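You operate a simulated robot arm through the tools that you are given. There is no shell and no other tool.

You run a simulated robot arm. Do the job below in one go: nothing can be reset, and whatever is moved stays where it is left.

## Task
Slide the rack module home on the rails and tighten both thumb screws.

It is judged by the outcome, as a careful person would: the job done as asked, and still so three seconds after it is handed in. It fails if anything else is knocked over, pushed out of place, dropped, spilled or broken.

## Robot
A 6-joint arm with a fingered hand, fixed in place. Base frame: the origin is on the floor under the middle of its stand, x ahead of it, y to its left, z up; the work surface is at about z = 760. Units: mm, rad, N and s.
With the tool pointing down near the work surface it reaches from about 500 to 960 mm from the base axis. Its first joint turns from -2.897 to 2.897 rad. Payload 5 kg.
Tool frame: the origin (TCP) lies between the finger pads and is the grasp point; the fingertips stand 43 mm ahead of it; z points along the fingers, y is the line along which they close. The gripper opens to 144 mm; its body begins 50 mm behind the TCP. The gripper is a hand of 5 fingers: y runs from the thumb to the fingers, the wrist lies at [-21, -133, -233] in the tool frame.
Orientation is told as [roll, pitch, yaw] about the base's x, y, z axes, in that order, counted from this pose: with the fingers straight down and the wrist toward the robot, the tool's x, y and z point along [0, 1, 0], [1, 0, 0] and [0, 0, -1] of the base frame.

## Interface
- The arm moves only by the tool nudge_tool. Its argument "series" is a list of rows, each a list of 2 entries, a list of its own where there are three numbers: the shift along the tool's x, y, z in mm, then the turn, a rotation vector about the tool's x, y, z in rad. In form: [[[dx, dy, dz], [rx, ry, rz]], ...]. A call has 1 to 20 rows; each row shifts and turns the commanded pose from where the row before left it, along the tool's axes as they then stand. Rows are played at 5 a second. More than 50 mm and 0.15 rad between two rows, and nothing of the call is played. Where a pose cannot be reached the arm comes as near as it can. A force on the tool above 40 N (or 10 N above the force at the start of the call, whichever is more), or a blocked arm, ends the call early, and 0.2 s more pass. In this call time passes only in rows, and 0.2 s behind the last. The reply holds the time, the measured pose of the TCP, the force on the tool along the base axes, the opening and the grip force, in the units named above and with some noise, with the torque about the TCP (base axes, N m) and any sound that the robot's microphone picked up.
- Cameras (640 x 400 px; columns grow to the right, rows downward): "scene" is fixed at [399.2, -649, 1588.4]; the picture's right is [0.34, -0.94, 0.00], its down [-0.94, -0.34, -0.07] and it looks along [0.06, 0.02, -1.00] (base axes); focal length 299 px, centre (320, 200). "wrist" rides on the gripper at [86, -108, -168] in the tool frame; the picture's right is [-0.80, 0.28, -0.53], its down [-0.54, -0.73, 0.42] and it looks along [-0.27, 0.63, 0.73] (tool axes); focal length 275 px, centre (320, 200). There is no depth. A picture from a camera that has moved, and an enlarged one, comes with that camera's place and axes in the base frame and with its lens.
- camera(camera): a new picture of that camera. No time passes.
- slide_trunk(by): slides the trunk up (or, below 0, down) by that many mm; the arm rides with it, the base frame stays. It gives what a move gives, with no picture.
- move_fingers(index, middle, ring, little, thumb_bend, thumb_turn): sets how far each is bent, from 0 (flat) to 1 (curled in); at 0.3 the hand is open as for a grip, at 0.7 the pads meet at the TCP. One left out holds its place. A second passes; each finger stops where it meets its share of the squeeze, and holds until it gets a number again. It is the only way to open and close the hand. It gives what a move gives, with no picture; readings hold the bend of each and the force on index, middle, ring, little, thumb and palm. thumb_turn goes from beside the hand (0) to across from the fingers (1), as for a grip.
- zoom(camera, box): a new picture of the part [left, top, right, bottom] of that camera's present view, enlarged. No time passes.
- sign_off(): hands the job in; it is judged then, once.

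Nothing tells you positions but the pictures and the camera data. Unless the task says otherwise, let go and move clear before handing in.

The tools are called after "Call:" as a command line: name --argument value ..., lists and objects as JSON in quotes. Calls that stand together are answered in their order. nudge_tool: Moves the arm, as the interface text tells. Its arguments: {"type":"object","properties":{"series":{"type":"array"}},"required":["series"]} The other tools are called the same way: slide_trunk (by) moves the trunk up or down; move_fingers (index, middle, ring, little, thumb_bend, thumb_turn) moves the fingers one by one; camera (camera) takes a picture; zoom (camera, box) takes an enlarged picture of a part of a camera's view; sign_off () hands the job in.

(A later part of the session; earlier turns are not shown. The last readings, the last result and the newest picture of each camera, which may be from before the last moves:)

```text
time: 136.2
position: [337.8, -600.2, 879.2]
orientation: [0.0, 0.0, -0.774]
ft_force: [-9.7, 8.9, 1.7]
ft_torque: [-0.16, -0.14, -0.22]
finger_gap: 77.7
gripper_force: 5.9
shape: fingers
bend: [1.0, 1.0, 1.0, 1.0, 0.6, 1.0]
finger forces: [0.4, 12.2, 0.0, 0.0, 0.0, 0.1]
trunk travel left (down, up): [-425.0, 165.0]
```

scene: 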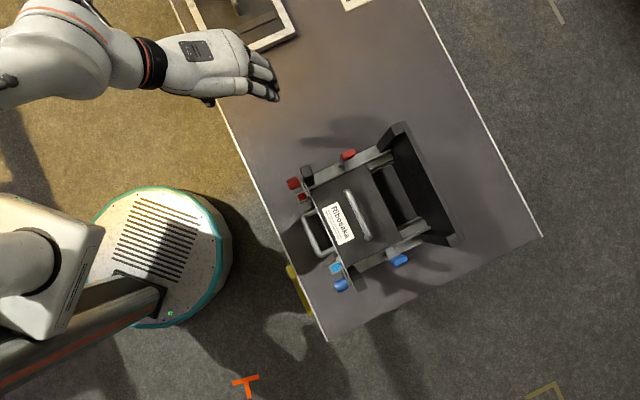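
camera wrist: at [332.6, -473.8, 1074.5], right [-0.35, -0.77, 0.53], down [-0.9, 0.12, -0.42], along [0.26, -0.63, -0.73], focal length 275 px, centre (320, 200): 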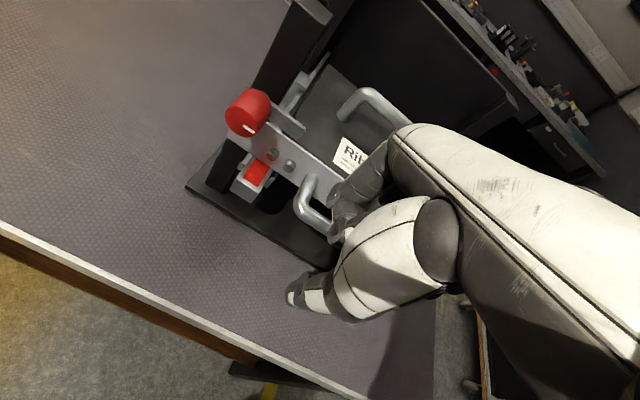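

Call:
nudge_tool --series '[[[0, 2, 0], [0, 0, 0]], [[0, 0, 0], [0, 0, 0]]]'

Call:
nudge_tool --series '[[[0, 2, 0], [0, 0, 0]], [[0, 0, 0], [0, 0, 0]]]'

Call:
zoom --camera "scene" --box '[301, 172, 317, 188]'

Call:
zoom --camera "scene" --box '[337, 258, 357, 278]'

```text
time: 136.8
position: [338.9, -601.2, 878.7]
orientation: [0.0, 0.001, -0.777]
ft_force: [-15.7, 14.4, 2.9]
ft_torque: [-0.31, -0.3, -0.19]
finger_gap: 78.7
gripper_force: 10.6
shape: fingers
bend: [1.0, 1.0, 1.0, 1.0, 0.6, 1.0]
finger forces: [4.1, 16.2, 0.1, 0.0, 0.0, 0.1]
trunk travel left (down, up): [-425.0, 165.0]
```

```text
time: 137.4
position: [341.4, -602.9, 880.6]
orientation: [0.0, -0.001, -0.775]
ft_force: [-19.7, 17.3, 7.6]
ft_torque: [-0.55, -0.34, -0.31]
finger_gap: 79.2
gripper_force: 13.4
shape: fingers
bend: [1.0, 1.0, 1.0, 1.0, 0.6, 1.0]
finger forces: [5.9, 19.7, 0.0, 0.1, 0.0, 0.0]
trunk travel left (down, up): [-425.0, 165.0]
```

```text
16.00 times, centred on (309, 180) of scene
camera zoom: at [399.2, -649.0, 1588.4], right [0.34, -0.94, 0.0], down [-0.94, -0.34, -0.07], along [0.06, 0.02, -1.0], focal length 4779 px, centre (496, 520)
```

zoom: 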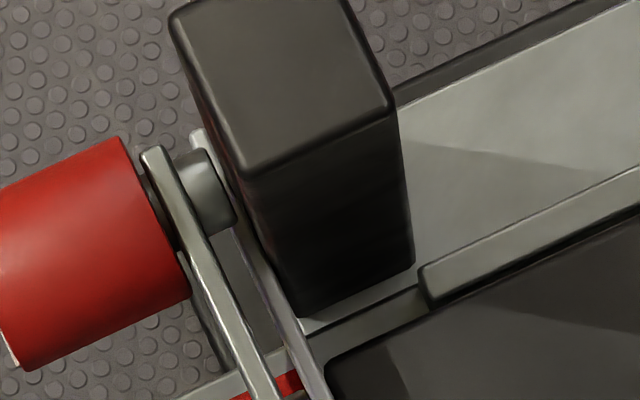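

```text
16.00 times, centred on (347, 268) of scene
camera zoom: at [399.2, -649.0, 1588.4], right [0.34, -0.94, 0.0], down [-0.94, -0.34, -0.07], along [0.06, 0.02, -1.0], focal length 4779 px, centre (-112, -888)
```

zoom: 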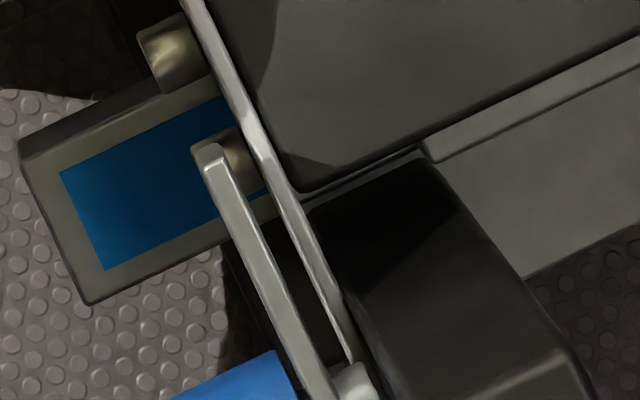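

Under a 26 N push the module does not move at all, so it is fully home. I'll back off and straighten only the index finger to see how it can be used to swing the clamp strips.

Call:
nudge_tool --series '[[[0, -10, 0], [0, 0, 0]], [[0, -30, 0], [0, 0, 0]], [[0, -30, -20], [0, 0, 0]], [[0, 0, -40], [0, 0, 0]], [[0, 0, -40], [0, 0, 0]], [[0, 0, -40], [0, 0, 0]]]'

Call:
move_fingers --index 0.0 --thumb_bend 0.9

Call:
camera --camera "wrist"

Call:
camera --camera "scene"

```text
time: 138.8
position: [291.7, -554.9, 1018.4]
orientation: [0.0, 0.001, -0.776]
ft_force: [0.8, -0.3, -0.2]
ft_torque: [0.04, 0.01, -0.01]
finger_gap: 78.0
gripper_force: 0.1
shape: fingers
bend: [1.0, 1.0, 1.0, 1.0, 0.6, 1.0]
finger forces: [0.1, 0.0, 0.1, 0.0, 0.0, 0.0]
trunk travel left (down, up): [-425.0, 165.0]
```

```text
time: 139.8
position: [290.2, -556.2, 1019.0]
orientation: [0.003, 0.002, -0.774]
ft_force: [0.8, -0.3, 0.1]
ft_torque: [0.01, -0.01, -0.02]
finger_gap: 43.8
gripper_force: 0.0
shape: fingers
bend: [0.0, 1.0, 1.0, 1.0, 0.9, 1.0]
finger forces: [0.0, 0.0, 0.1, 0.0, 0.0, 0.0]
trunk travel left (down, up): [-425.0, 165.0]
```

```text
taken
camera wrist: at [274.1, -417.9, 1186.7], right [-0.35, -0.77, 0.53], down [-0.9, 0.12, -0.42], along [0.26, -0.63, -0.73], focal length 275 px, centre (320, 200)
```

wrist: 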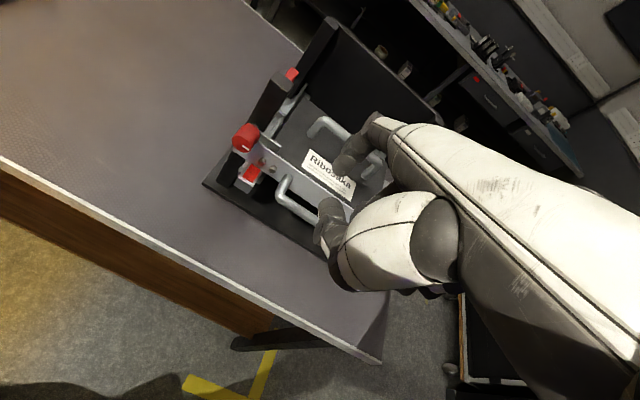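

```text
taken
```

scene: 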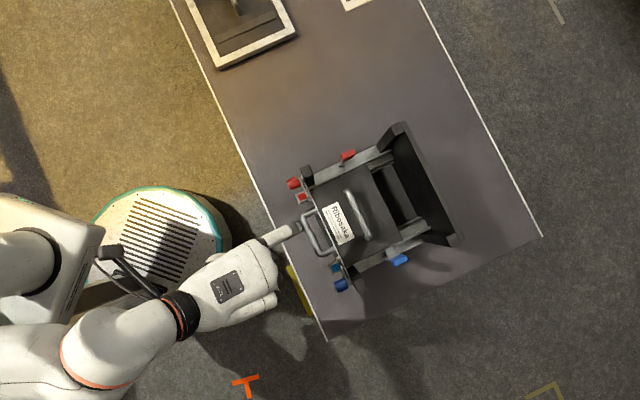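

Call:
zoom --camera "scene" --box '[190, 200, 330, 330]'

Call:
zoom --camera "wrist" --box '[290, 90, 470, 300]'

```text
3.08 times, centred on (260, 265) of scene
camera zoom: at [399.2, -649.0, 1588.4], right [0.34, -0.94, 0.0], down [-0.94, -0.34, -0.07], along [0.06, 0.02, -1.0], focal length 919 px, centre (505, 0)
```

zoom: 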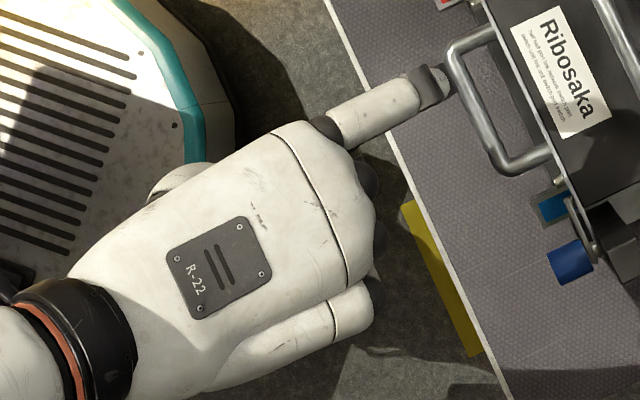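

```text
1.90 times, centred on (380, 195) of wrist
camera zoom: at [274.1, -417.9, 1186.7], right [-0.35, -0.77, 0.53], down [-0.9, 0.12, -0.42], along [0.26, -0.63, -0.73], focal length 524 px, centre (206, 210)
```

zoom: 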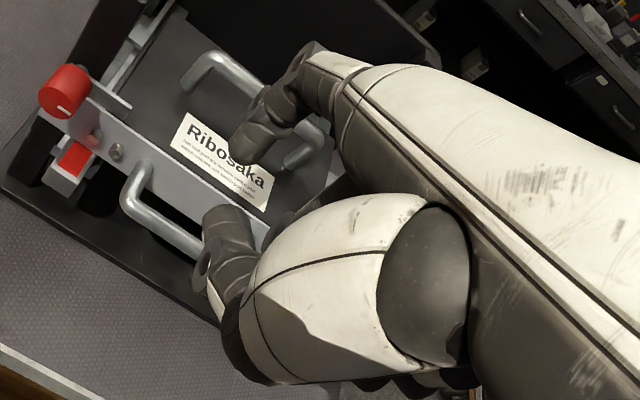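

The straight index points about 55° below horizontal in the level pose, so tilting the hand forward ~0.95 rad makes it horizontal. That lets it reach past the knob and press the strip; I'll tilt now at a safe distance and locate the fingertip.

Call:
nudge_tool --series '[[[0, -5, 0], [-0.12, 0, 0]], [[0, -5, 0], [-0.12, 0, 0]], [[0, -5, 0], [-0.12, 0, 0]], [[0, -5, 0], [-0.12, 0, 0]], [[0, 0, 0], [-0.12, 0, 0]], [[0, 0, 0], [-0.12, 0, 0]], [[0, 0, 0], [-0.12, 0, 0]], [[0, 0, 0], [-0.12, 0, 0]]]'

Call:
camera --camera "wrist"

Call:
camera --camera "scene"

```text
time: 141.6
position: [272.9, -547.6, 1034.9]
orientation: [0.011, -0.95, -0.781]
ft_force: [-0.7, 0.4, 0.4]
ft_torque: [-0.04, 0.01, 0.0]
finger_gap: 87.5
gripper_force: 0.0
shape: fingers
bend: [0.0, 1.0, 1.0, 1.0, 0.9, 1.0]
finger forces: [0.0, 0.1, 0.1, 0.0, 0.0, 0.0]
out of reach, approached as far as the arm can: row 8
trunk travel left (down, up): [-425.0, 165.0]
```

```text
taken
camera wrist: at [192.2, -346.1, 1044.6], right [-0.75, -0.39, 0.54], down [-0.43, -0.33, -0.84], along [0.5, -0.86, 0.08], focal length 275 px, centre (320, 200)
```

wrist: 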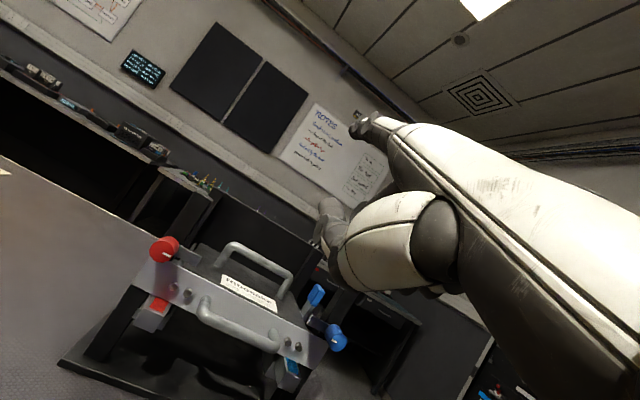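

```text
taken
```

scene: 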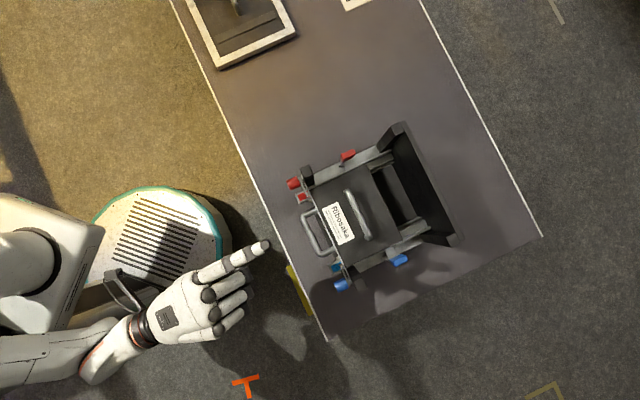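

Call:
zoom --camera "wrist" --box '[40, 200, 360, 400]'

Call:
zoom --camera "wrist" --box '[110, 220, 230, 330]'

Call:
zoom --camera "wrist" --box '[250, 270, 370, 380]'

Call:
zoom --camera "scene" --box '[150, 210, 310, 350]'

```text
2.00 times, centred on (200, 300) of wrist
camera zoom: at [192.2, -346.1, 1044.6], right [-0.75, -0.39, 0.54], down [-0.43, -0.33, -0.84], along [0.5, -0.86, 0.08], focal length 551 px, centre (560, 0)
```

zoom: 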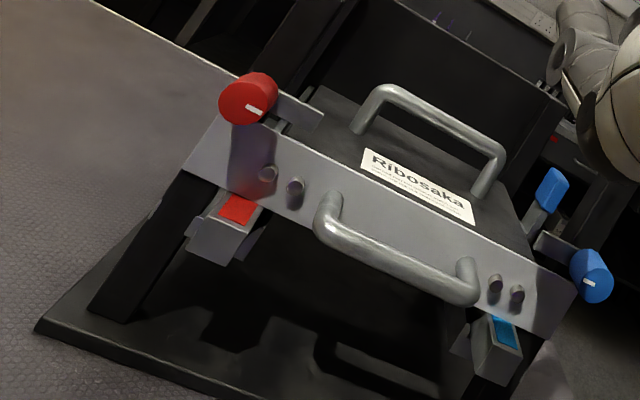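

```text
3.64 times, centred on (170, 275) of wrist
camera zoom: at [192.2, -346.1, 1044.6], right [-0.75, -0.39, 0.54], down [-0.43, -0.33, -0.84], along [0.5, -0.86, 0.08], focal length 1001 px, centre (866, -73)
```

zoom: 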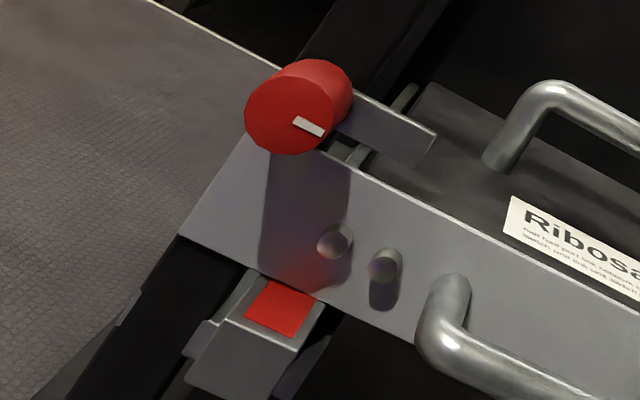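

```text
3.64 times, centred on (310, 325) of wrist
camera zoom: at [192.2, -346.1, 1044.6], right [-0.75, -0.39, 0.54], down [-0.43, -0.33, -0.84], along [0.5, -0.86, 0.08], focal length 1001 px, centre (356, -254)
```

zoom: 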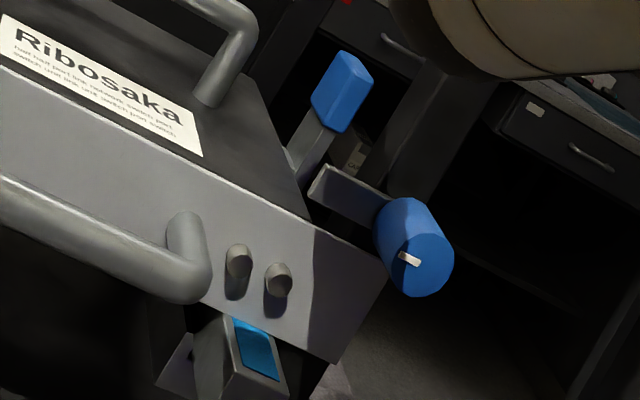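

```text
2.86 times, centred on (230, 280) of scene
camera zoom: at [399.2, -649.0, 1588.4], right [0.34, -0.94, 0.0], down [-0.94, -0.34, -0.07], along [0.06, 0.02, -1.0], focal length 853 px, centre (577, -29)
```

zoom: 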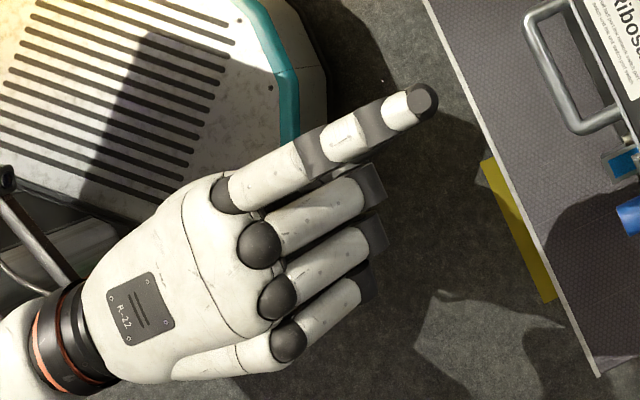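

The tilted view shows the whole front: strips lie just above the plate, and the straight index now leads the other knuckles by about 50 mm. I'll pin down the fingertip position with the wrist camera.

Call:
zoom --camera "wrist" --box '[300, 80, 440, 260]'

Call:
zoom --camera "scene" --box '[230, 220, 290, 280]'

```text
2.22 times, centred on (370, 170) of wrist
camera zoom: at [192.2, -346.1, 1044.6], right [-0.75, -0.39, 0.54], down [-0.43, -0.33, -0.84], along [0.5, -0.86, 0.08], focal length 612 px, centre (209, 267)
```

zoom: 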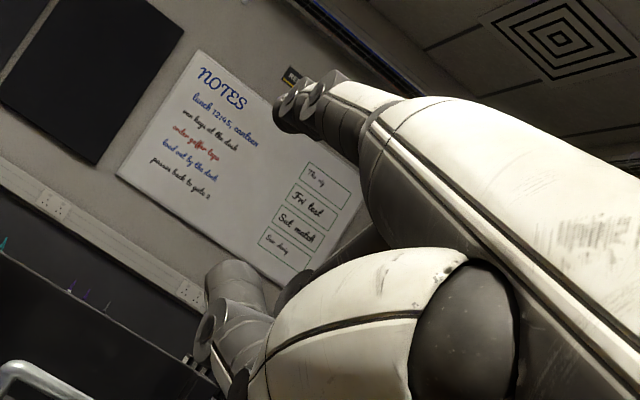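

```text
6.67 times, centred on (260, 250) of scene
camera zoom: at [399.2, -649.0, 1588.4], right [0.34, -0.94, 0.0], down [-0.94, -0.34, -0.07], along [0.06, 0.02, -1.0], focal length 1991 px, centre (720, -133)
```

zoom: 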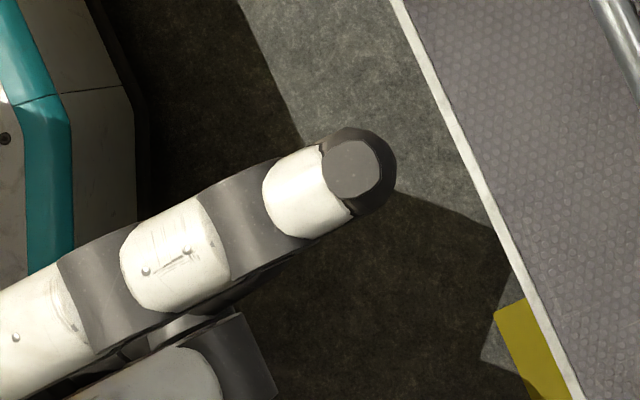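

The straight fingertip is at about tool (16, 150, −1), so a tilt of −0.52 rad already makes it horizontal. I'll tilt back to that and re-verify the fingertip from both cameras.

Call:
nudge_tool --series '[[[0, 0, 0], [0.11, 0, 0]], [[0, 0, 0], [0.11, 0, 0]], [[0, 0, 0], [0.11, 0, 0]], [[0, 0, 0], [0.1, 0, 0]]]'

Call:
camera --camera "wrist"

Call:
zoom --camera "scene" --box '[190, 180, 350, 340]'

```text
time: 142.6
position: [275.5, -547.1, 1033.1]
orientation: [-0.003, -0.529, -0.776]
ft_force: [-0.9, 0.0, 0.3]
ft_torque: [0.03, 0.02, -0.01]
finger_gap: 87.3
gripper_force: 0.0
shape: fingers
bend: [0.0, 1.0, 1.0, 1.0, 0.9, 1.0]
finger forces: [0.1, 0.0, 0.0, 0.1, 0.0, 0.1]
trunk travel left (down, up): [-425.0, 165.0]
```

```text
taken
camera wrist: at [208.1, -360.5, 1123.8], right [-0.57, -0.55, 0.6], down [-0.68, -0.1, -0.73], along [0.46, -0.83, -0.32], focal length 275 px, centre (320, 200)
```

wrist: 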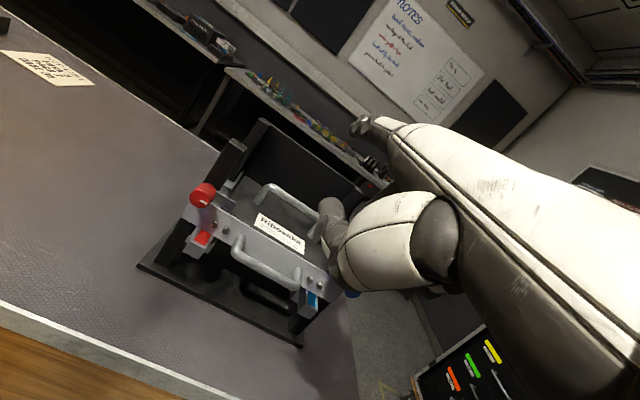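

```text
2.50 times, centred on (270, 260) of scene
camera zoom: at [399.2, -649.0, 1588.4], right [0.34, -0.94, 0.0], down [-0.94, -0.34, -0.07], along [0.06, 0.02, -1.0], focal length 747 px, centre (445, 50)
```

zoom: 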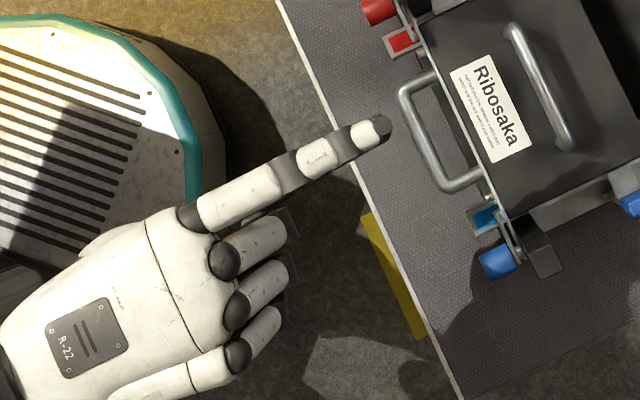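

Call:
nudge_tool --series '[[[23, 0, 0], [0, 0, 0]], [[23, 0, 0], [0, 0, 0]], [[22.5, 0, 0], [0, 0, 0]], [[0, -16.8, 28.7], [0, 0, 0]], [[0, -16.8, 28.7], [0, 0, 0]], [[0, -16.8, 28.7], [0, 0, 0]], [[0, -16.8, 28.7], [0, 0, 0]]]'

Call:
camera --camera "wrist"

Call:
zoom --camera "scene" --box '[230, 140, 350, 260]'

```text
time: 144.2
position: [324.0, -498.5, 901.2]
orientation: [-0.001, -0.532, -0.773]
ft_force: [-0.5, 0.2, 0.1]
ft_torque: [-0.02, 0.01, -0.03]
finger_gap: 87.4
gripper_force: 0.0
shape: fingers
bend: [0.0, 1.0, 1.0, 1.0, 0.9, 1.0]
finger forces: [0.0, 0.0, 0.1, 0.1, 0.1, 0.1]
trunk travel left (down, up): [-425.0, 165.0]
```

```text
taken
camera wrist: at [256.3, -311.3, 991.4], right [-0.57, -0.55, 0.61], down [-0.67, -0.1, -0.73], along [0.46, -0.83, -0.31], focal length 275 px, centre (320, 200)
```

wrist: 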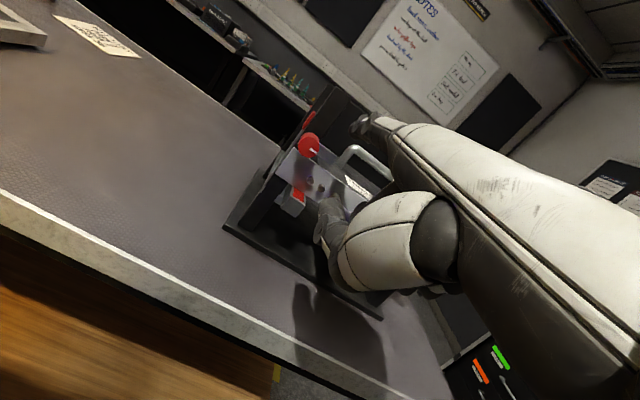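

```text
3.33 times, centred on (290, 200) of scene
camera zoom: at [399.2, -649.0, 1588.4], right [0.34, -0.94, 0.0], down [-0.94, -0.34, -0.07], along [0.06, 0.02, -1.0], focal length 996 px, centre (420, 200)
```

zoom: 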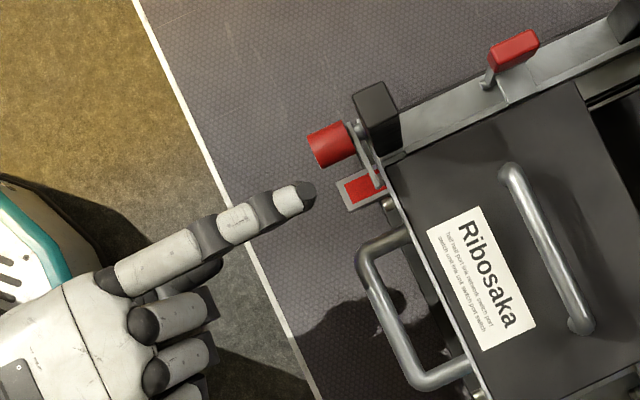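

Call:
nudge_tool --series '[[[0, 8.2, 4.8], [0, 0, 0]], [[0, 8.2, 4.8], [0, 0, 0]], [[0, 8.2, 4.8], [0, 0, 0]], [[0, 8.2, 4.8], [0, 0, 0]]]'

Call:
zoom --camera "wrist" --box '[240, 60, 440, 240]'

Call:
zoom --camera "scene" --box '[280, 150, 330, 200]'

```text
time: 145.2
position: [351.6, -526.5, 902.4]
orientation: [0.001, -0.528, -0.773]
ft_force: [-0.6, 0.1, 0.3]
ft_torque: [-0.02, 0.0, 0.02]
finger_gap: 87.0
gripper_force: 0.0
shape: fingers
bend: [0.0, 1.0, 1.0, 1.0, 0.9, 1.0]
finger forces: [0.0, 0.1, 0.1, 0.1, 0.1, 0.0]
trunk travel left (down, up): [-425.0, 165.0]
```

```text
2.22 times, centred on (340, 150) of wrist
camera zoom: at [283.9, -338.6, 991.4], right [-0.57, -0.55, 0.6], down [-0.67, -0.1, -0.73], along [0.46, -0.83, -0.32], focal length 612 px, centre (276, 311)
```

zoom: 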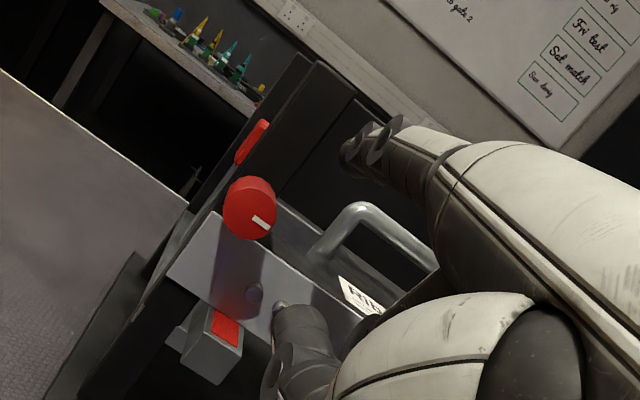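

```text
8.00 times, centred on (305, 175) of scene
camera zoom: at [399.2, -649.0, 1588.4], right [0.34, -0.94, 0.0], down [-0.94, -0.34, -0.07], along [0.06, 0.02, -1.0], focal length 2390 px, centre (440, 400)
```

zoom: 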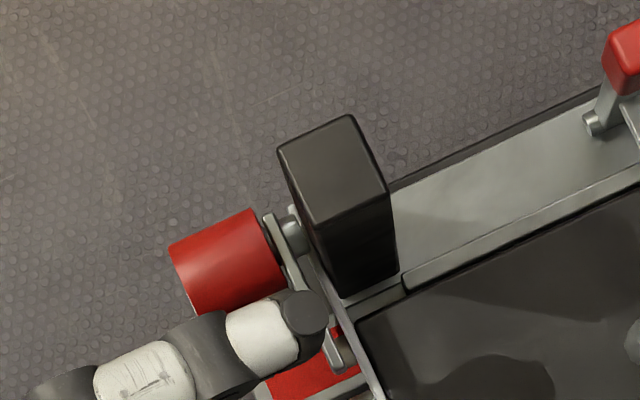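

The fingertip is over the red strip as planned. I'll shift 3 mm toward the strip's tip and lower gently until I feel it.

Call:
nudge_tool --series '[[[-3, 0, 0], [0, 0, 0]], [[0, -2.52, 4.32], [0, 0, 0]], [[0, -2.52, 4.32], [0, 0, 0]], [[0, -2.02, 3.45], [0, 0, 0]], [[0, 0, 0], [0, 0, 0]]]'

Call:
nudge_tool --series '[[[0, -1.51, 2.59], [0, 0, 0]], [[0, -1.51, 2.59], [0, 0, 0]], [[0, 0, 0], [0, 0, 0]]]'

Call:
zoom --camera "wrist" --box '[240, 60, 440, 240]'

Call:
zoom --camera "scene" --box '[280, 150, 330, 200]'

```text
time: 146.4
position: [348.1, -525.5, 887.7]
orientation: [0.0, -0.529, -0.774]
ft_force: [-1.2, 0.8, -0.3]
ft_torque: [-0.03, -0.02, 0.02]
finger_gap: 87.1
gripper_force: 0.0
shape: fingers
bend: [0.0, 1.0, 1.0, 1.0, 0.9, 1.0]
finger forces: [0.1, 0.0, 0.0, 0.0, 0.1, 0.1]
trunk travel left (down, up): [-425.0, 165.0]
```

```text
time: 147.2
position: [346.7, -526.4, 881.6]
orientation: [0.001, -0.528, -0.775]
ft_force: [0.2, -0.3, 0.4]
ft_torque: [0.03, -0.01, -0.03]
finger_gap: 87.2
gripper_force: 0.1
shape: fingers
bend: [0.0, 1.0, 1.0, 1.0, 0.9, 1.0]
finger forces: [0.0, 0.0, 0.0, 0.0, 0.0, 0.1]
trunk travel left (down, up): [-425.0, 165.0]
```

```text
2.22 times, centred on (340, 150) of wrist
camera zoom: at [280.7, -340.1, 971.1], right [-0.57, -0.55, 0.6], down [-0.67, -0.1, -0.73], along [0.46, -0.83, -0.32], focal length 612 px, centre (276, 311)
```

zoom: 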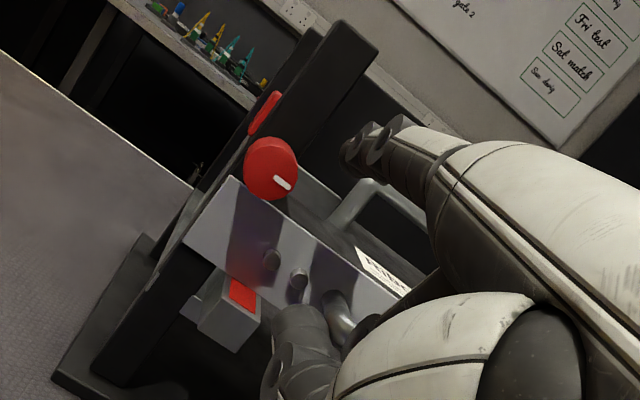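

```text
8.00 times, centred on (305, 175) of scene
camera zoom: at [399.2, -649.0, 1588.4], right [0.34, -0.94, 0.0], down [-0.94, -0.34, -0.07], along [0.06, 0.02, -1.0], focal length 2390 px, centre (440, 400)
```

zoom: 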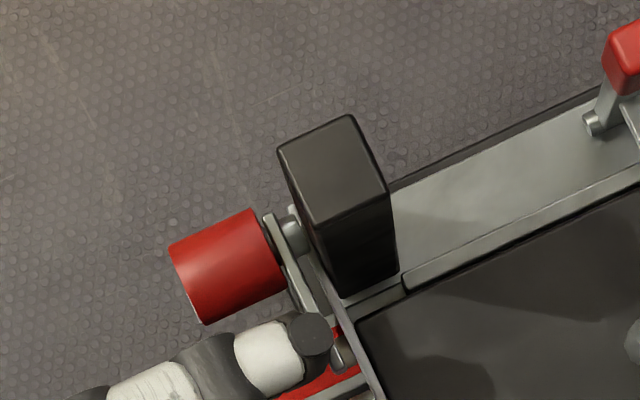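

Call:
nudge_tool --series '[[[0, -1.01, 1.73], [0, 0, 0]], [[0, -1.01, 1.73], [0, 0, 0]], [[0, 0, 0], [0, 0, 0]]]'

Call:
nudge_tool --series '[[[0, -1.01, 1.73], [0, 0, 0]], [[0, -1.01, 1.73], [0, 0, 0]], [[0, 0, 0], [0, 0, 0]]]'

Call:
nudge_tool --series '[[[0, -1.01, 1.73], [0, 0, 0]], [[0, -1.01, 1.73], [0, 0, 0]], [[0, 0, 0], [0, 0, 0]]]'

Call:
zoom --camera "wrist" --box '[240, 60, 440, 240]'

Call:
zoom --camera "scene" --box '[280, 150, 330, 200]'

```text
time: 148.0
position: [348.3, -527.3, 876.8]
orientation: [-0.001, -0.528, -0.775]
ft_force: [0.5, -0.4, -0.6]
ft_torque: [0.01, -0.02, 0.01]
finger_gap: 87.3
gripper_force: 0.0
shape: fingers
bend: [0.0, 1.0, 1.0, 1.0, 0.9, 1.0]
finger forces: [0.0, 0.0, 0.0, 0.1, 0.1, 0.0]
trunk travel left (down, up): [-425.0, 165.0]
```

```text
time: 148.8
position: [348.4, -526.8, 872.4]
orientation: [0.001, -0.531, -0.776]
ft_force: [-0.2, 0.0, -0.6]
ft_torque: [-0.04, -0.03, 0.01]
finger_gap: 86.9
gripper_force: 0.1
shape: fingers
bend: [0.0, 1.0, 1.0, 1.0, 0.9, 1.0]
finger forces: [0.0, 0.0, 0.0, 0.0, 0.1, 0.0]
trunk travel left (down, up): [-425.0, 165.0]
```

```text
time: 149.6
position: [348.6, -527.9, 868.3]
orientation: [0.0, -0.53, -0.776]
ft_force: [-0.4, 0.0, -1.2]
ft_torque: [0.02, -0.01, 0.01]
finger_gap: 87.2
gripper_force: 0.0
shape: fingers
bend: [0.0, 1.0, 1.0, 1.0, 0.9, 1.0]
finger forces: [0.0, 0.0, 0.0, 0.1, 0.1, 0.0]
trunk travel left (down, up): [-425.0, 165.0]
```

```text
2.22 times, centred on (340, 150) of wrist
camera zoom: at [281.4, -340.4, 958.9], right [-0.57, -0.55, 0.6], down [-0.67, -0.1, -0.73], along [0.46, -0.83, -0.32], focal length 612 px, centre (276, 311)
```

zoom: 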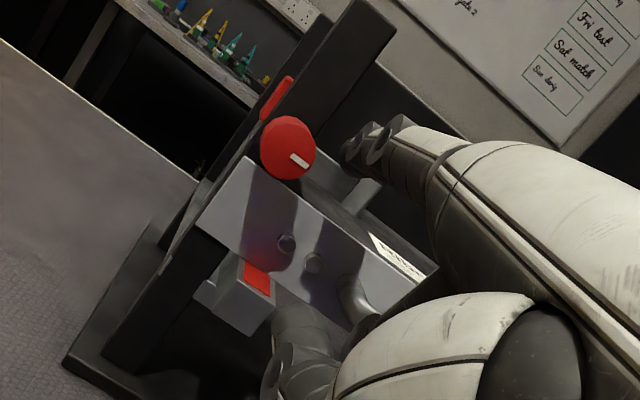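

```text
8.00 times, centred on (305, 175) of scene
camera zoom: at [399.2, -649.0, 1588.4], right [0.34, -0.94, 0.0], down [-0.94, -0.34, -0.07], along [0.06, 0.02, -1.0], focal length 2390 px, centre (440, 400)
```

zoom: 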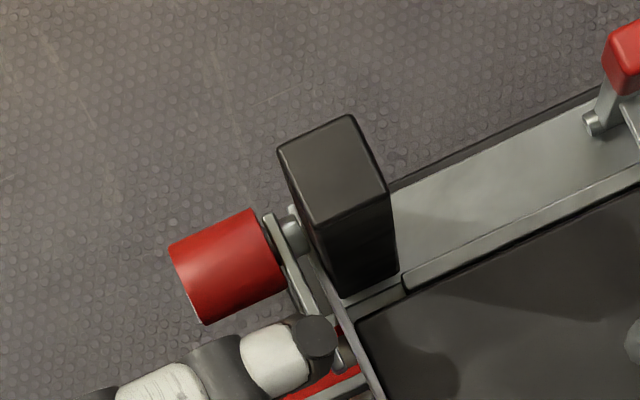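

Call:
nudge_tool --series '[[[0, -1.01, 1.73], [0, 0, 0]], [[0, -1.01, 1.73], [0, 0, 0]], [[0, 0, 0], [0, 0, 0]]]'

Call:
nudge_tool --series '[[[0, -1.01, 1.73], [0, 0, 0]], [[0, -1.01, 1.73], [0, 0, 0]], [[0, 0, 0], [0, 0, 0]]]'

Call:
nudge_tool --series '[[[0, -1.01, 1.73], [0, 0, 0]], [[0, -1.01, 1.73], [0, 0, 0]], [[0, 0, 0], [0, 0, 0]]]'

Call:
zoom --camera "wrist" --box '[260, 70, 420, 210]'

Call:
zoom --camera "scene" --box '[280, 150, 330, 200]'

```text
time: 150.4
position: [348.5, -527.7, 865.0]
orientation: [0.002, -0.529, -0.777]
ft_force: [0.2, -0.6, 0.9]
ft_torque: [-0.07, -0.09, 0.0]
finger_gap: 87.9
gripper_force: 0.0
shape: fingers
bend: [0.0, 1.0, 1.0, 1.0, 0.9, 1.0]
finger forces: [0.8, 0.1, 0.0, 0.1, 0.1, 0.2]
trunk travel left (down, up): [-425.0, 165.0]
```

```text
time: 151.2
position: [348.4, -527.2, 861.0]
orientation: [0.001, -0.529, -0.775]
ft_force: [-0.5, -0.1, 0.8]
ft_torque: [-0.05, -0.11, -0.02]
finger_gap: 88.1
gripper_force: 0.3
shape: fingers
bend: [0.0, 1.0, 1.0, 1.0, 0.9, 1.0]
finger forces: [0.8, 0.1, 0.0, 0.0, 0.0, 0.0]
trunk travel left (down, up): [-425.0, 165.0]
```

```text
time: 152.0
position: [348.5, -525.5, 858.7]
orientation: [0.004, -0.526, -0.773]
ft_force: [-1.4, 1.1, -0.2]
ft_torque: [-0.09, -0.17, 0.02]
finger_gap: 88.1
gripper_force: 0.6
shape: fingers
bend: [0.0, 1.0, 1.0, 1.0, 0.9, 1.0]
finger forces: [1.3, 0.1, 0.0, 0.0, 0.1, 0.0]
trunk travel left (down, up): [-425.0, 165.0]
```

```text
2.86 times, centred on (340, 140) of wrist
camera zoom: at [280.4, -340.8, 948.9], right [-0.57, -0.56, 0.6], down [-0.67, -0.1, -0.73], along [0.47, -0.83, -0.32], focal length 786 px, centre (263, 371)
```

zoom: 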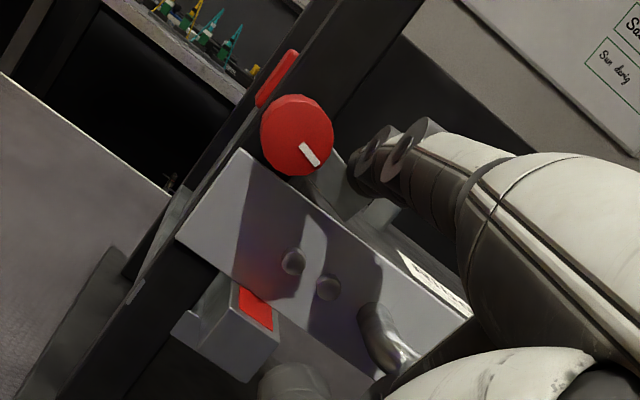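

```text
8.00 times, centred on (305, 175) of scene
camera zoom: at [399.2, -649.0, 1588.4], right [0.34, -0.94, 0.0], down [-0.94, -0.34, -0.07], along [0.06, 0.02, -1.0], focal length 2390 px, centre (440, 400)
```

zoom: 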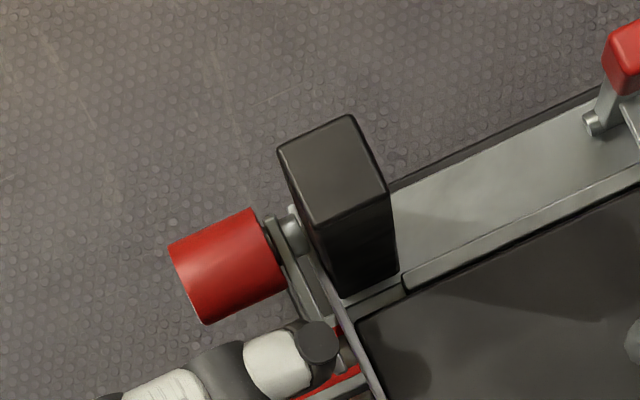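

Contact: the index feels about 1 N and the red knob's white mark has begun turning clockwise, so the strip swings freely with the knob. I'll keep pressing it down.

Call:
nudge_tool --series '[[[0, -1.51, 2.59], [0, 0, 0]], [[0, -1.51, 2.59], [0, 0, 0]], [[0, -1.51, 2.59], [0, 0, 0]], [[0, 0, 0], [0, 0, 0]]]'

Call:
nudge_tool --series '[[[0, -1.51, 2.59], [0, 0, 0]], [[0, -1.51, 2.59], [0, 0, 0]], [[0, -1.51, 2.59], [0, 0, 0]], [[0, 0, 0], [0, 0, 0]]]'

Call:
zoom --camera "wrist" --box '[260, 50, 420, 190]'

Call:
zoom --camera "scene" --box '[280, 150, 330, 200]'

```text
time: 153.0
position: [346.3, -530.5, 852.4]
orientation: [0.007, -0.523, -0.775]
ft_force: [-1.0, 1.4, 0.2]
ft_torque: [-0.13, -0.1, 0.04]
finger_gap: 88.2
gripper_force: 0.4
shape: fingers
bend: [0.0, 1.0, 1.0, 1.0, 0.9, 1.0]
finger forces: [1.0, 0.1, 0.1, 0.1, 0.0, 0.1]
out of reach, approached as far as the arm can: row 3
trunk travel left (down, up): [-425.0, 165.0]
```

```text
time: 154.0
position: [345.5, -533.4, 850.8]
orientation: [0.008, -0.526, -0.776]
ft_force: [-0.2, 0.4, 0.9]
ft_torque: [-0.06, -0.08, 0.04]
finger_gap: 88.1
gripper_force: 0.2
shape: fingers
bend: [0.0, 1.0, 1.0, 1.0, 0.9, 1.0]
finger forces: [0.7, 0.0, 0.0, 0.0, 0.0, 0.0]
out of reach, approached as far as the arm can: row 2
trunk travel left (down, up): [-425.0, 165.0]
```

```text
2.86 times, centred on (340, 120) of wrist
camera zoom: at [278.3, -348.0, 941.9], right [-0.57, -0.56, 0.6], down [-0.67, -0.1, -0.73], along [0.47, -0.82, -0.32], focal length 786 px, centre (263, 429)
```

zoom: 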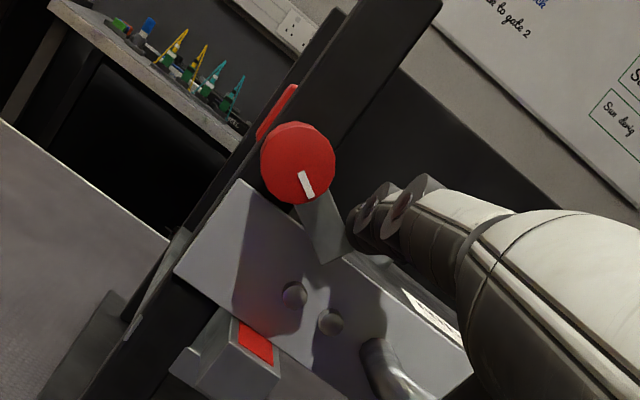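

```text
8.00 times, centred on (305, 175) of scene
camera zoom: at [399.2, -649.0, 1588.4], right [0.34, -0.94, 0.0], down [-0.94, -0.34, -0.07], along [0.06, 0.02, -1.0], focal length 2390 px, centre (440, 400)
```

zoom: 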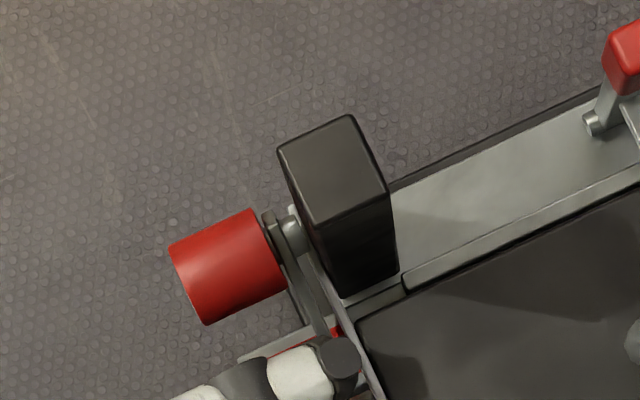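

The strip has swung down roughly 40°. The arm is at the bottom of its range here, so I'll retreat the finger, lower the trunk for more room, and come back to finish the swing.

Call:
nudge_tool --series '[[[0, 2, -3.5], [0, 0, 0]], [[0, 3, -5.2], [0, 0, 0]], [[0, -8.6, -5], [0, 0, 0]], [[0, -8.6, -5], [0, 0, 0]], [[0, -8.6, -5], [0, 0, 0]], [[0, -8.6, -5], [0, 0, 0]], [[0, -8.6, -5], [0, 0, 0]]]'

Call:
camera --camera "wrist"

Call:
zoom --camera "wrist" --box '[220, 60, 380, 220]'

Call:
zoom --camera "scene" --box '[250, 140, 350, 240]'

```text
time: 155.6
position: [309.0, -497.0, 863.3]
orientation: [0.005, -0.522, -0.773]
ft_force: [-0.4, -0.5, -0.3]
ft_torque: [0.0, 0.0, 0.03]
finger_gap: 87.4
gripper_force: 0.1
shape: fingers
bend: [0.0, 1.0, 1.0, 1.0, 0.9, 1.0]
finger forces: [0.0, 0.0, 0.1, 0.0, 0.0, 0.1]
out of reach, approached as far as the arm can: row 7
trunk travel left (down, up): [-425.0, 165.0]
```

```text
taken
camera wrist: at [242.6, -312.6, 954.4], right [-0.57, -0.56, 0.6], down [-0.68, -0.1, -0.73], along [0.47, -0.82, -0.32], focal length 275 px, centre (320, 200)
```

wrist: 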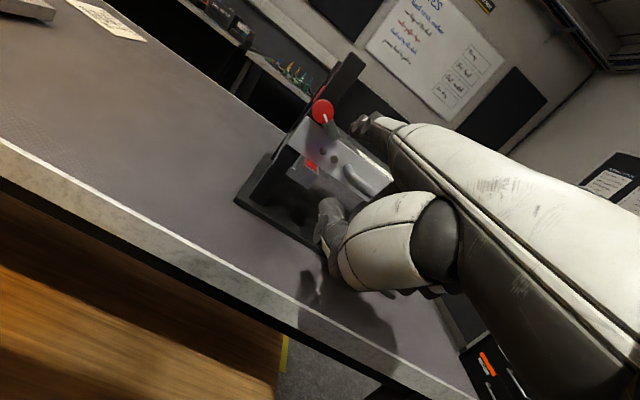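

```text
2.50 times, centred on (300, 140) of wrist
camera zoom: at [242.6, -312.6, 954.4], right [-0.57, -0.56, 0.6], down [-0.68, -0.1, -0.73], along [0.47, -0.82, -0.32], focal length 688 px, centre (370, 350)
```

zoom: 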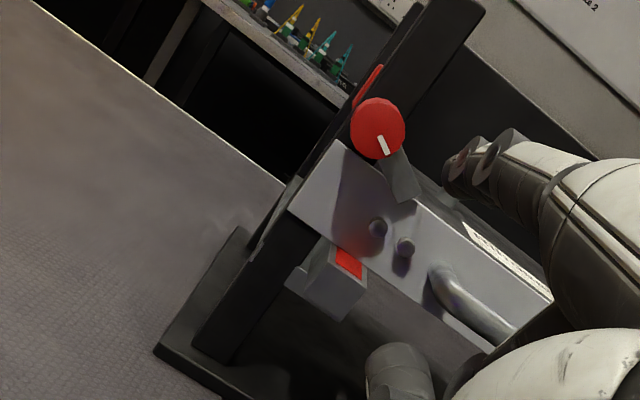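

```text
4.00 times, centred on (300, 190) of scene
camera zoom: at [399.2, -649.0, 1588.4], right [0.34, -0.94, 0.0], down [-0.94, -0.34, -0.07], along [0.06, 0.02, -1.0], focal length 1195 px, centre (400, 240)
```

zoom: 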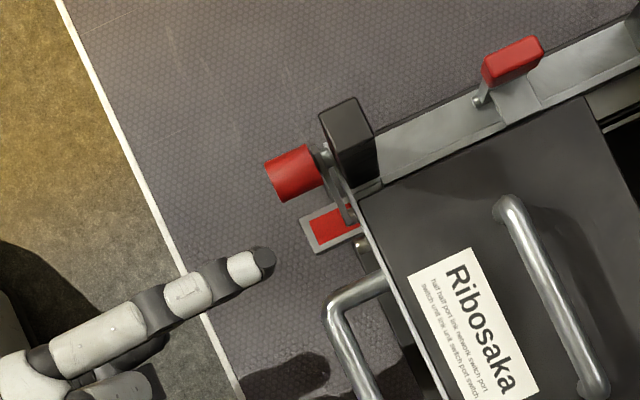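

Call:
nudge_tool --series '[[[0, 10, -17.3], [0, 0, 0]], [[0, 10, -17.3], [0, 0, 0]]]'

Call:
slide_trunk --by -60

Call:
nudge_tool --series '[[[0, 10, -17.3], [0, 0, 0]], [[0, 10, -17.3], [0, 0, 0]], [[0, 10, -17.3], [0, 0, 0]]]'

Call:
slide_trunk --by -60

Call:
nudge_tool --series '[[[0, 10, -17.3], [0, 0, 0]], [[0, 0, 0], [0, 0, 0]]]'

Call:
camera --camera "wrist"

Call:
zoom --camera "scene" --box '[230, 140, 350, 260]'

```text
time: 156.2
position: [309.3, -498.3, 902.8]
orientation: [0.001, -0.529, -0.773]
ft_force: [0.3, -0.3, 0.4]
ft_torque: [0.01, 0.02, -0.02]
finger_gap: 87.5
gripper_force: 0.2
shape: fingers
bend: [0.0, 1.0, 1.0, 1.0, 0.9, 1.0]
finger forces: [0.0, 0.0, 0.0, 0.0, 0.1, 0.0]
trunk travel left (down, up): [-425.0, 165.0]
```

```text
time: 157.2
position: [310.5, -498.5, 843.4]
orientation: [0.002, -0.53, -0.776]
ft_force: [-0.2, 0.6, 0.4]
ft_torque: [0.01, 0.01, 0.0]
finger_gap: 87.2
gripper_force: 0.0
shape: fingers
bend: [0.0, 1.0, 1.0, 1.0, 0.9, 1.0]
finger forces: [0.0, 0.1, 0.0, 0.1, 0.1, 0.0]
trunk travel left (down, up): [-365.0, 225.0]
```

```text
time: 158.0
position: [309.1, -498.4, 903.3]
orientation: [0.001, -0.529, -0.774]
ft_force: [0.0, -0.9, -0.6]
ft_torque: [0.02, -0.02, 0.01]
finger_gap: 87.2
gripper_force: 0.1
shape: fingers
bend: [0.0, 1.0, 1.0, 1.0, 0.9, 1.0]
finger forces: [0.1, 0.0, 0.0, 0.1, 0.1, 0.0]
trunk travel left (down, up): [-365.0, 225.0]
```

```text
time: 159.0
position: [309.3, -496.8, 844.3]
orientation: [0.002, -0.528, -0.776]
ft_force: [0.6, 1.1, 0.2]
ft_torque: [0.01, -0.02, 0.0]
finger_gap: 87.4
gripper_force: 0.0
shape: fingers
bend: [0.0, 1.0, 1.0, 1.0, 0.9, 1.0]
finger forces: [0.0, 0.0, 0.0, 0.0, 0.1, 0.0]
trunk travel left (down, up): [-305.0, 285.0]
```

```text
time: 159.6
position: [309.6, -495.7, 863.8]
orientation: [0.0, -0.528, -0.774]
ft_force: [-0.2, 0.3, -0.2]
ft_torque: [0.01, 0.03, -0.02]
finger_gap: 87.2
gripper_force: 0.1
shape: fingers
bend: [0.0, 1.0, 1.0, 1.0, 0.9, 1.0]
finger forces: [0.0, 0.0, 0.0, 0.0, 0.0, 0.0]
trunk travel left (down, up): [-305.0, 285.0]
```

```text
taken
camera wrist: at [242.9, -310.3, 953.6], right [-0.57, -0.55, 0.6], down [-0.67, -0.1, -0.73], along [0.46, -0.83, -0.32], focal length 275 px, centre (320, 200)
```

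wrist: 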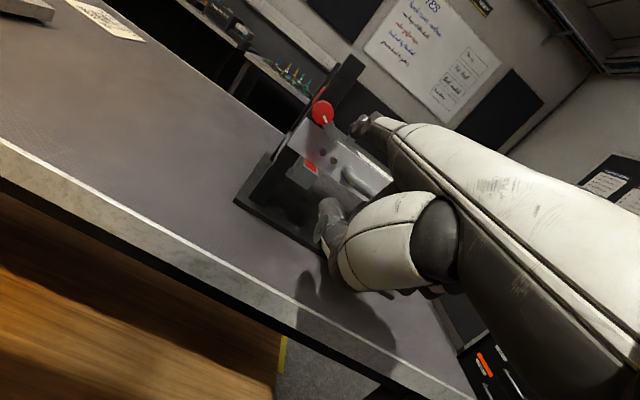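

```text
3.33 times, centred on (290, 200) of scene
camera zoom: at [399.2, -649.0, 1588.4], right [0.34, -0.94, 0.0], down [-0.94, -0.34, -0.07], along [0.06, 0.02, -1.0], focal length 996 px, centre (420, 200)
```

zoom: 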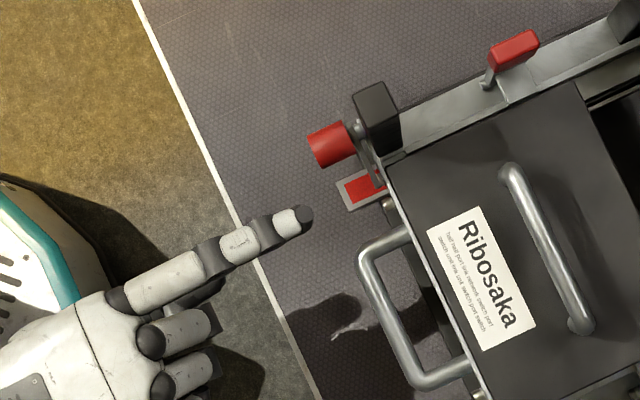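

Call:
nudge_tool --series '[[[4, 2, -3.5], [0, 0, 0]], [[0, 8, 4.7], [0, 0, 0]], [[0, 8, 4.7], [0, 0, 0]], [[0, 8, 4.7], [0, 0, 0]], [[0, 7, 4.1], [0, 0, 0]], [[0, 6, 3.5], [0, 0, 0]], [[0, 5, 2.9], [0, 0, 0]]]'

Call:
zoom --camera "wrist" --box '[260, 50, 420, 190]'

Call:
zoom --camera "scene" --box '[280, 150, 330, 200]'

```text
time: 161.2
position: [347.9, -527.8, 867.5]
orientation: [-0.001, -0.531, -0.775]
ft_force: [0.1, 0.4, -0.2]
ft_torque: [0.0, -0.01, 0.0]
finger_gap: 87.3
gripper_force: 0.1
shape: fingers
bend: [0.0, 1.0, 1.0, 1.0, 0.9, 1.0]
finger forces: [0.0, 0.1, 0.1, 0.0, 0.0, 0.0]
trunk travel left (down, up): [-305.0, 285.0]
```

```text
2.86 times, centred on (340, 120) of wrist
camera zoom: at [280.6, -340.8, 957.3], right [-0.58, -0.55, 0.6], down [-0.67, -0.1, -0.73], along [0.46, -0.83, -0.31], focal length 786 px, centre (263, 429)
```

zoom: 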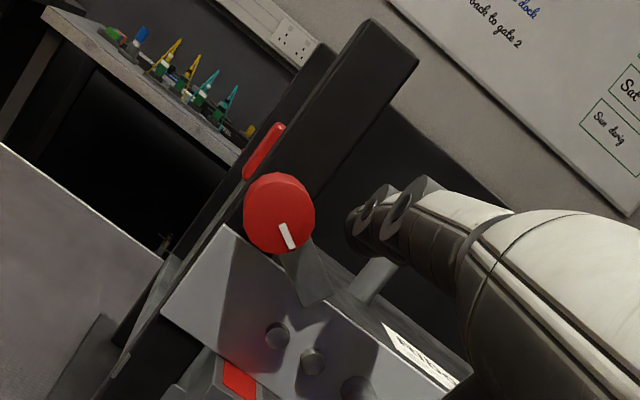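

```text
8.00 times, centred on (305, 175) of scene
camera zoom: at [399.2, -649.0, 1588.4], right [0.34, -0.94, 0.0], down [-0.94, -0.34, -0.07], along [0.06, 0.02, -1.0], focal length 2390 px, centre (440, 400)
```

zoom: 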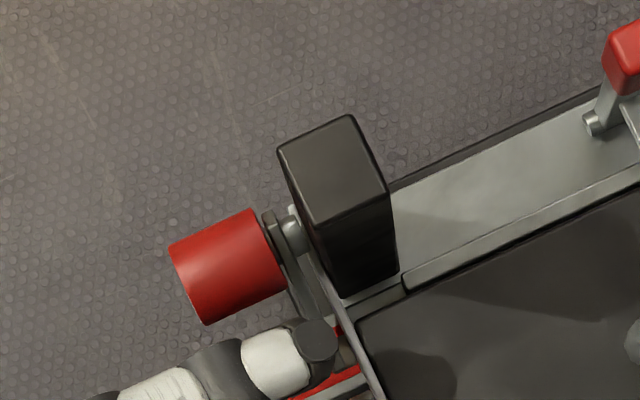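

Call:
nudge_tool --series '[[[0, -2.52, 4.32], [0, 0, 0]], [[0, -2.52, 4.32], [0, 0, 0]], [[0, -2.52, 4.32], [0, 0, 0]], [[0, -2.52, 4.32], [0, 0, 0]], [[0, 0, 0], [0, 0, 0]]]'

Call:
nudge_tool --series '[[[0, -1.51, 2.59], [0, 0, 0]], [[0, -1.51, 2.59], [0, 0, 0]], [[0, 0, 0], [0, 0, 0]]]'

Call:
zoom --camera "wrist" --box '[260, 50, 420, 190]'

```text
time: 162.4
position: [347.7, -528.4, 846.9]
orientation: [0.002, -0.532, -0.775]
ft_force: [-0.9, 0.5, 1.3]
ft_torque: [-0.13, -0.12, 0.04]
finger_gap: 87.9
gripper_force: 0.5
shape: fingers
bend: [0.0, 1.0, 1.0, 1.0, 0.9, 1.0]
finger forces: [1.2, 0.1, 0.0, 0.0, 0.0, 0.1]
trunk travel left (down, up): [-305.0, 285.0]
```

```text
time: 163.2
position: [347.4, -528.9, 840.5]
orientation: [0.001, -0.529, -0.774]
ft_force: [0.0, 0.7, 0.6]
ft_torque: [-0.07, -0.1, 0.01]
finger_gap: 87.7
gripper_force: 0.5
shape: fingers
bend: [0.0, 1.0, 1.0, 1.0, 0.9, 1.0]
finger forces: [0.8, 0.0, 0.0, 0.0, 0.0, 0.1]
trunk travel left (down, up): [-305.0, 285.0]
```

```text
2.86 times, centred on (340, 120) of wrist
camera zoom: at [280.1, -342.0, 931.0], right [-0.57, -0.55, 0.6], down [-0.67, -0.1, -0.73], along [0.46, -0.83, -0.32], focal length 786 px, centre (263, 429)
```

zoom: 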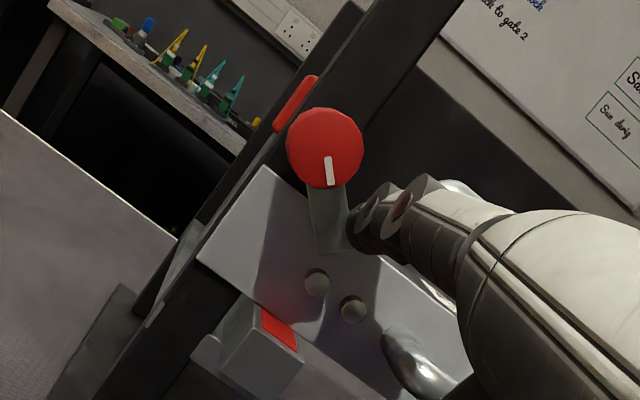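

Call:
nudge_tool --series '[[[3.5, -1.75, 3], [0, 0, 0]], [[3.5, -1.75, 3], [0, 0, 0]], [[2.5, -1.5, 2.6], [0, 0, 0]], [[2.5, -1.5, 2.6], [0, 0, 0]], [[0, 0, 0], [0, 0, 0]]]'

Call:
zoom --camera "wrist" --box '[260, 50, 420, 190]'

Call:
zoom --camera "scene" --box '[280, 150, 330, 200]'

```text
time: 164.4
position: [355.8, -520.5, 828.1]
orientation: [0.0, -0.53, -0.776]
ft_force: [-1.2, 0.5, 1.5]
ft_torque: [-0.07, -0.17, -0.07]
finger_gap: 87.9
gripper_force: 0.1
shape: fingers
bend: [0.0, 1.0, 1.0, 1.0, 0.9, 1.0]
finger forces: [1.0, 0.0, 0.0, 0.1, 0.1, 0.1]
trunk travel left (down, up): [-305.0, 285.0]
```

```text
2.86 times, centred on (340, 120) of wrist
camera zoom: at [288.8, -333.6, 918.3], right [-0.57, -0.55, 0.6], down [-0.67, -0.1, -0.73], along [0.46, -0.83, -0.32], focal length 786 px, centre (263, 429)
```

zoom: 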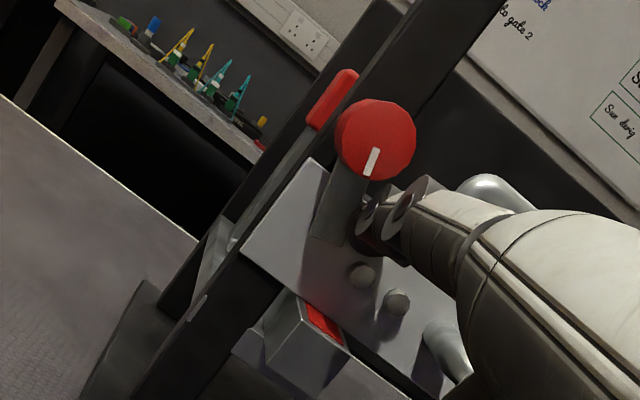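

```text
8.00 times, centred on (305, 175) of scene
camera zoom: at [399.2, -649.0, 1588.4], right [0.34, -0.94, 0.0], down [-0.94, -0.34, -0.07], along [0.06, 0.02, -1.0], focal length 2390 px, centre (440, 400)
```

zoom: 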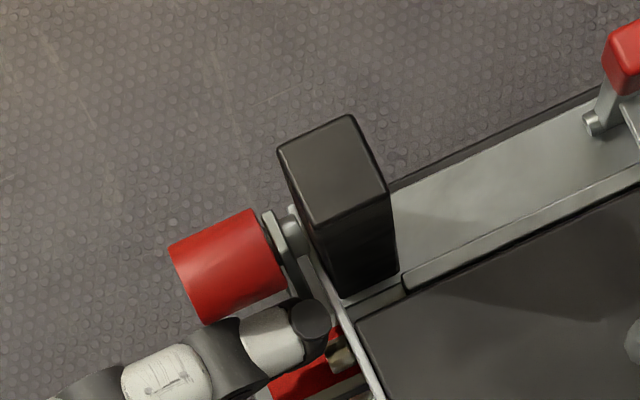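

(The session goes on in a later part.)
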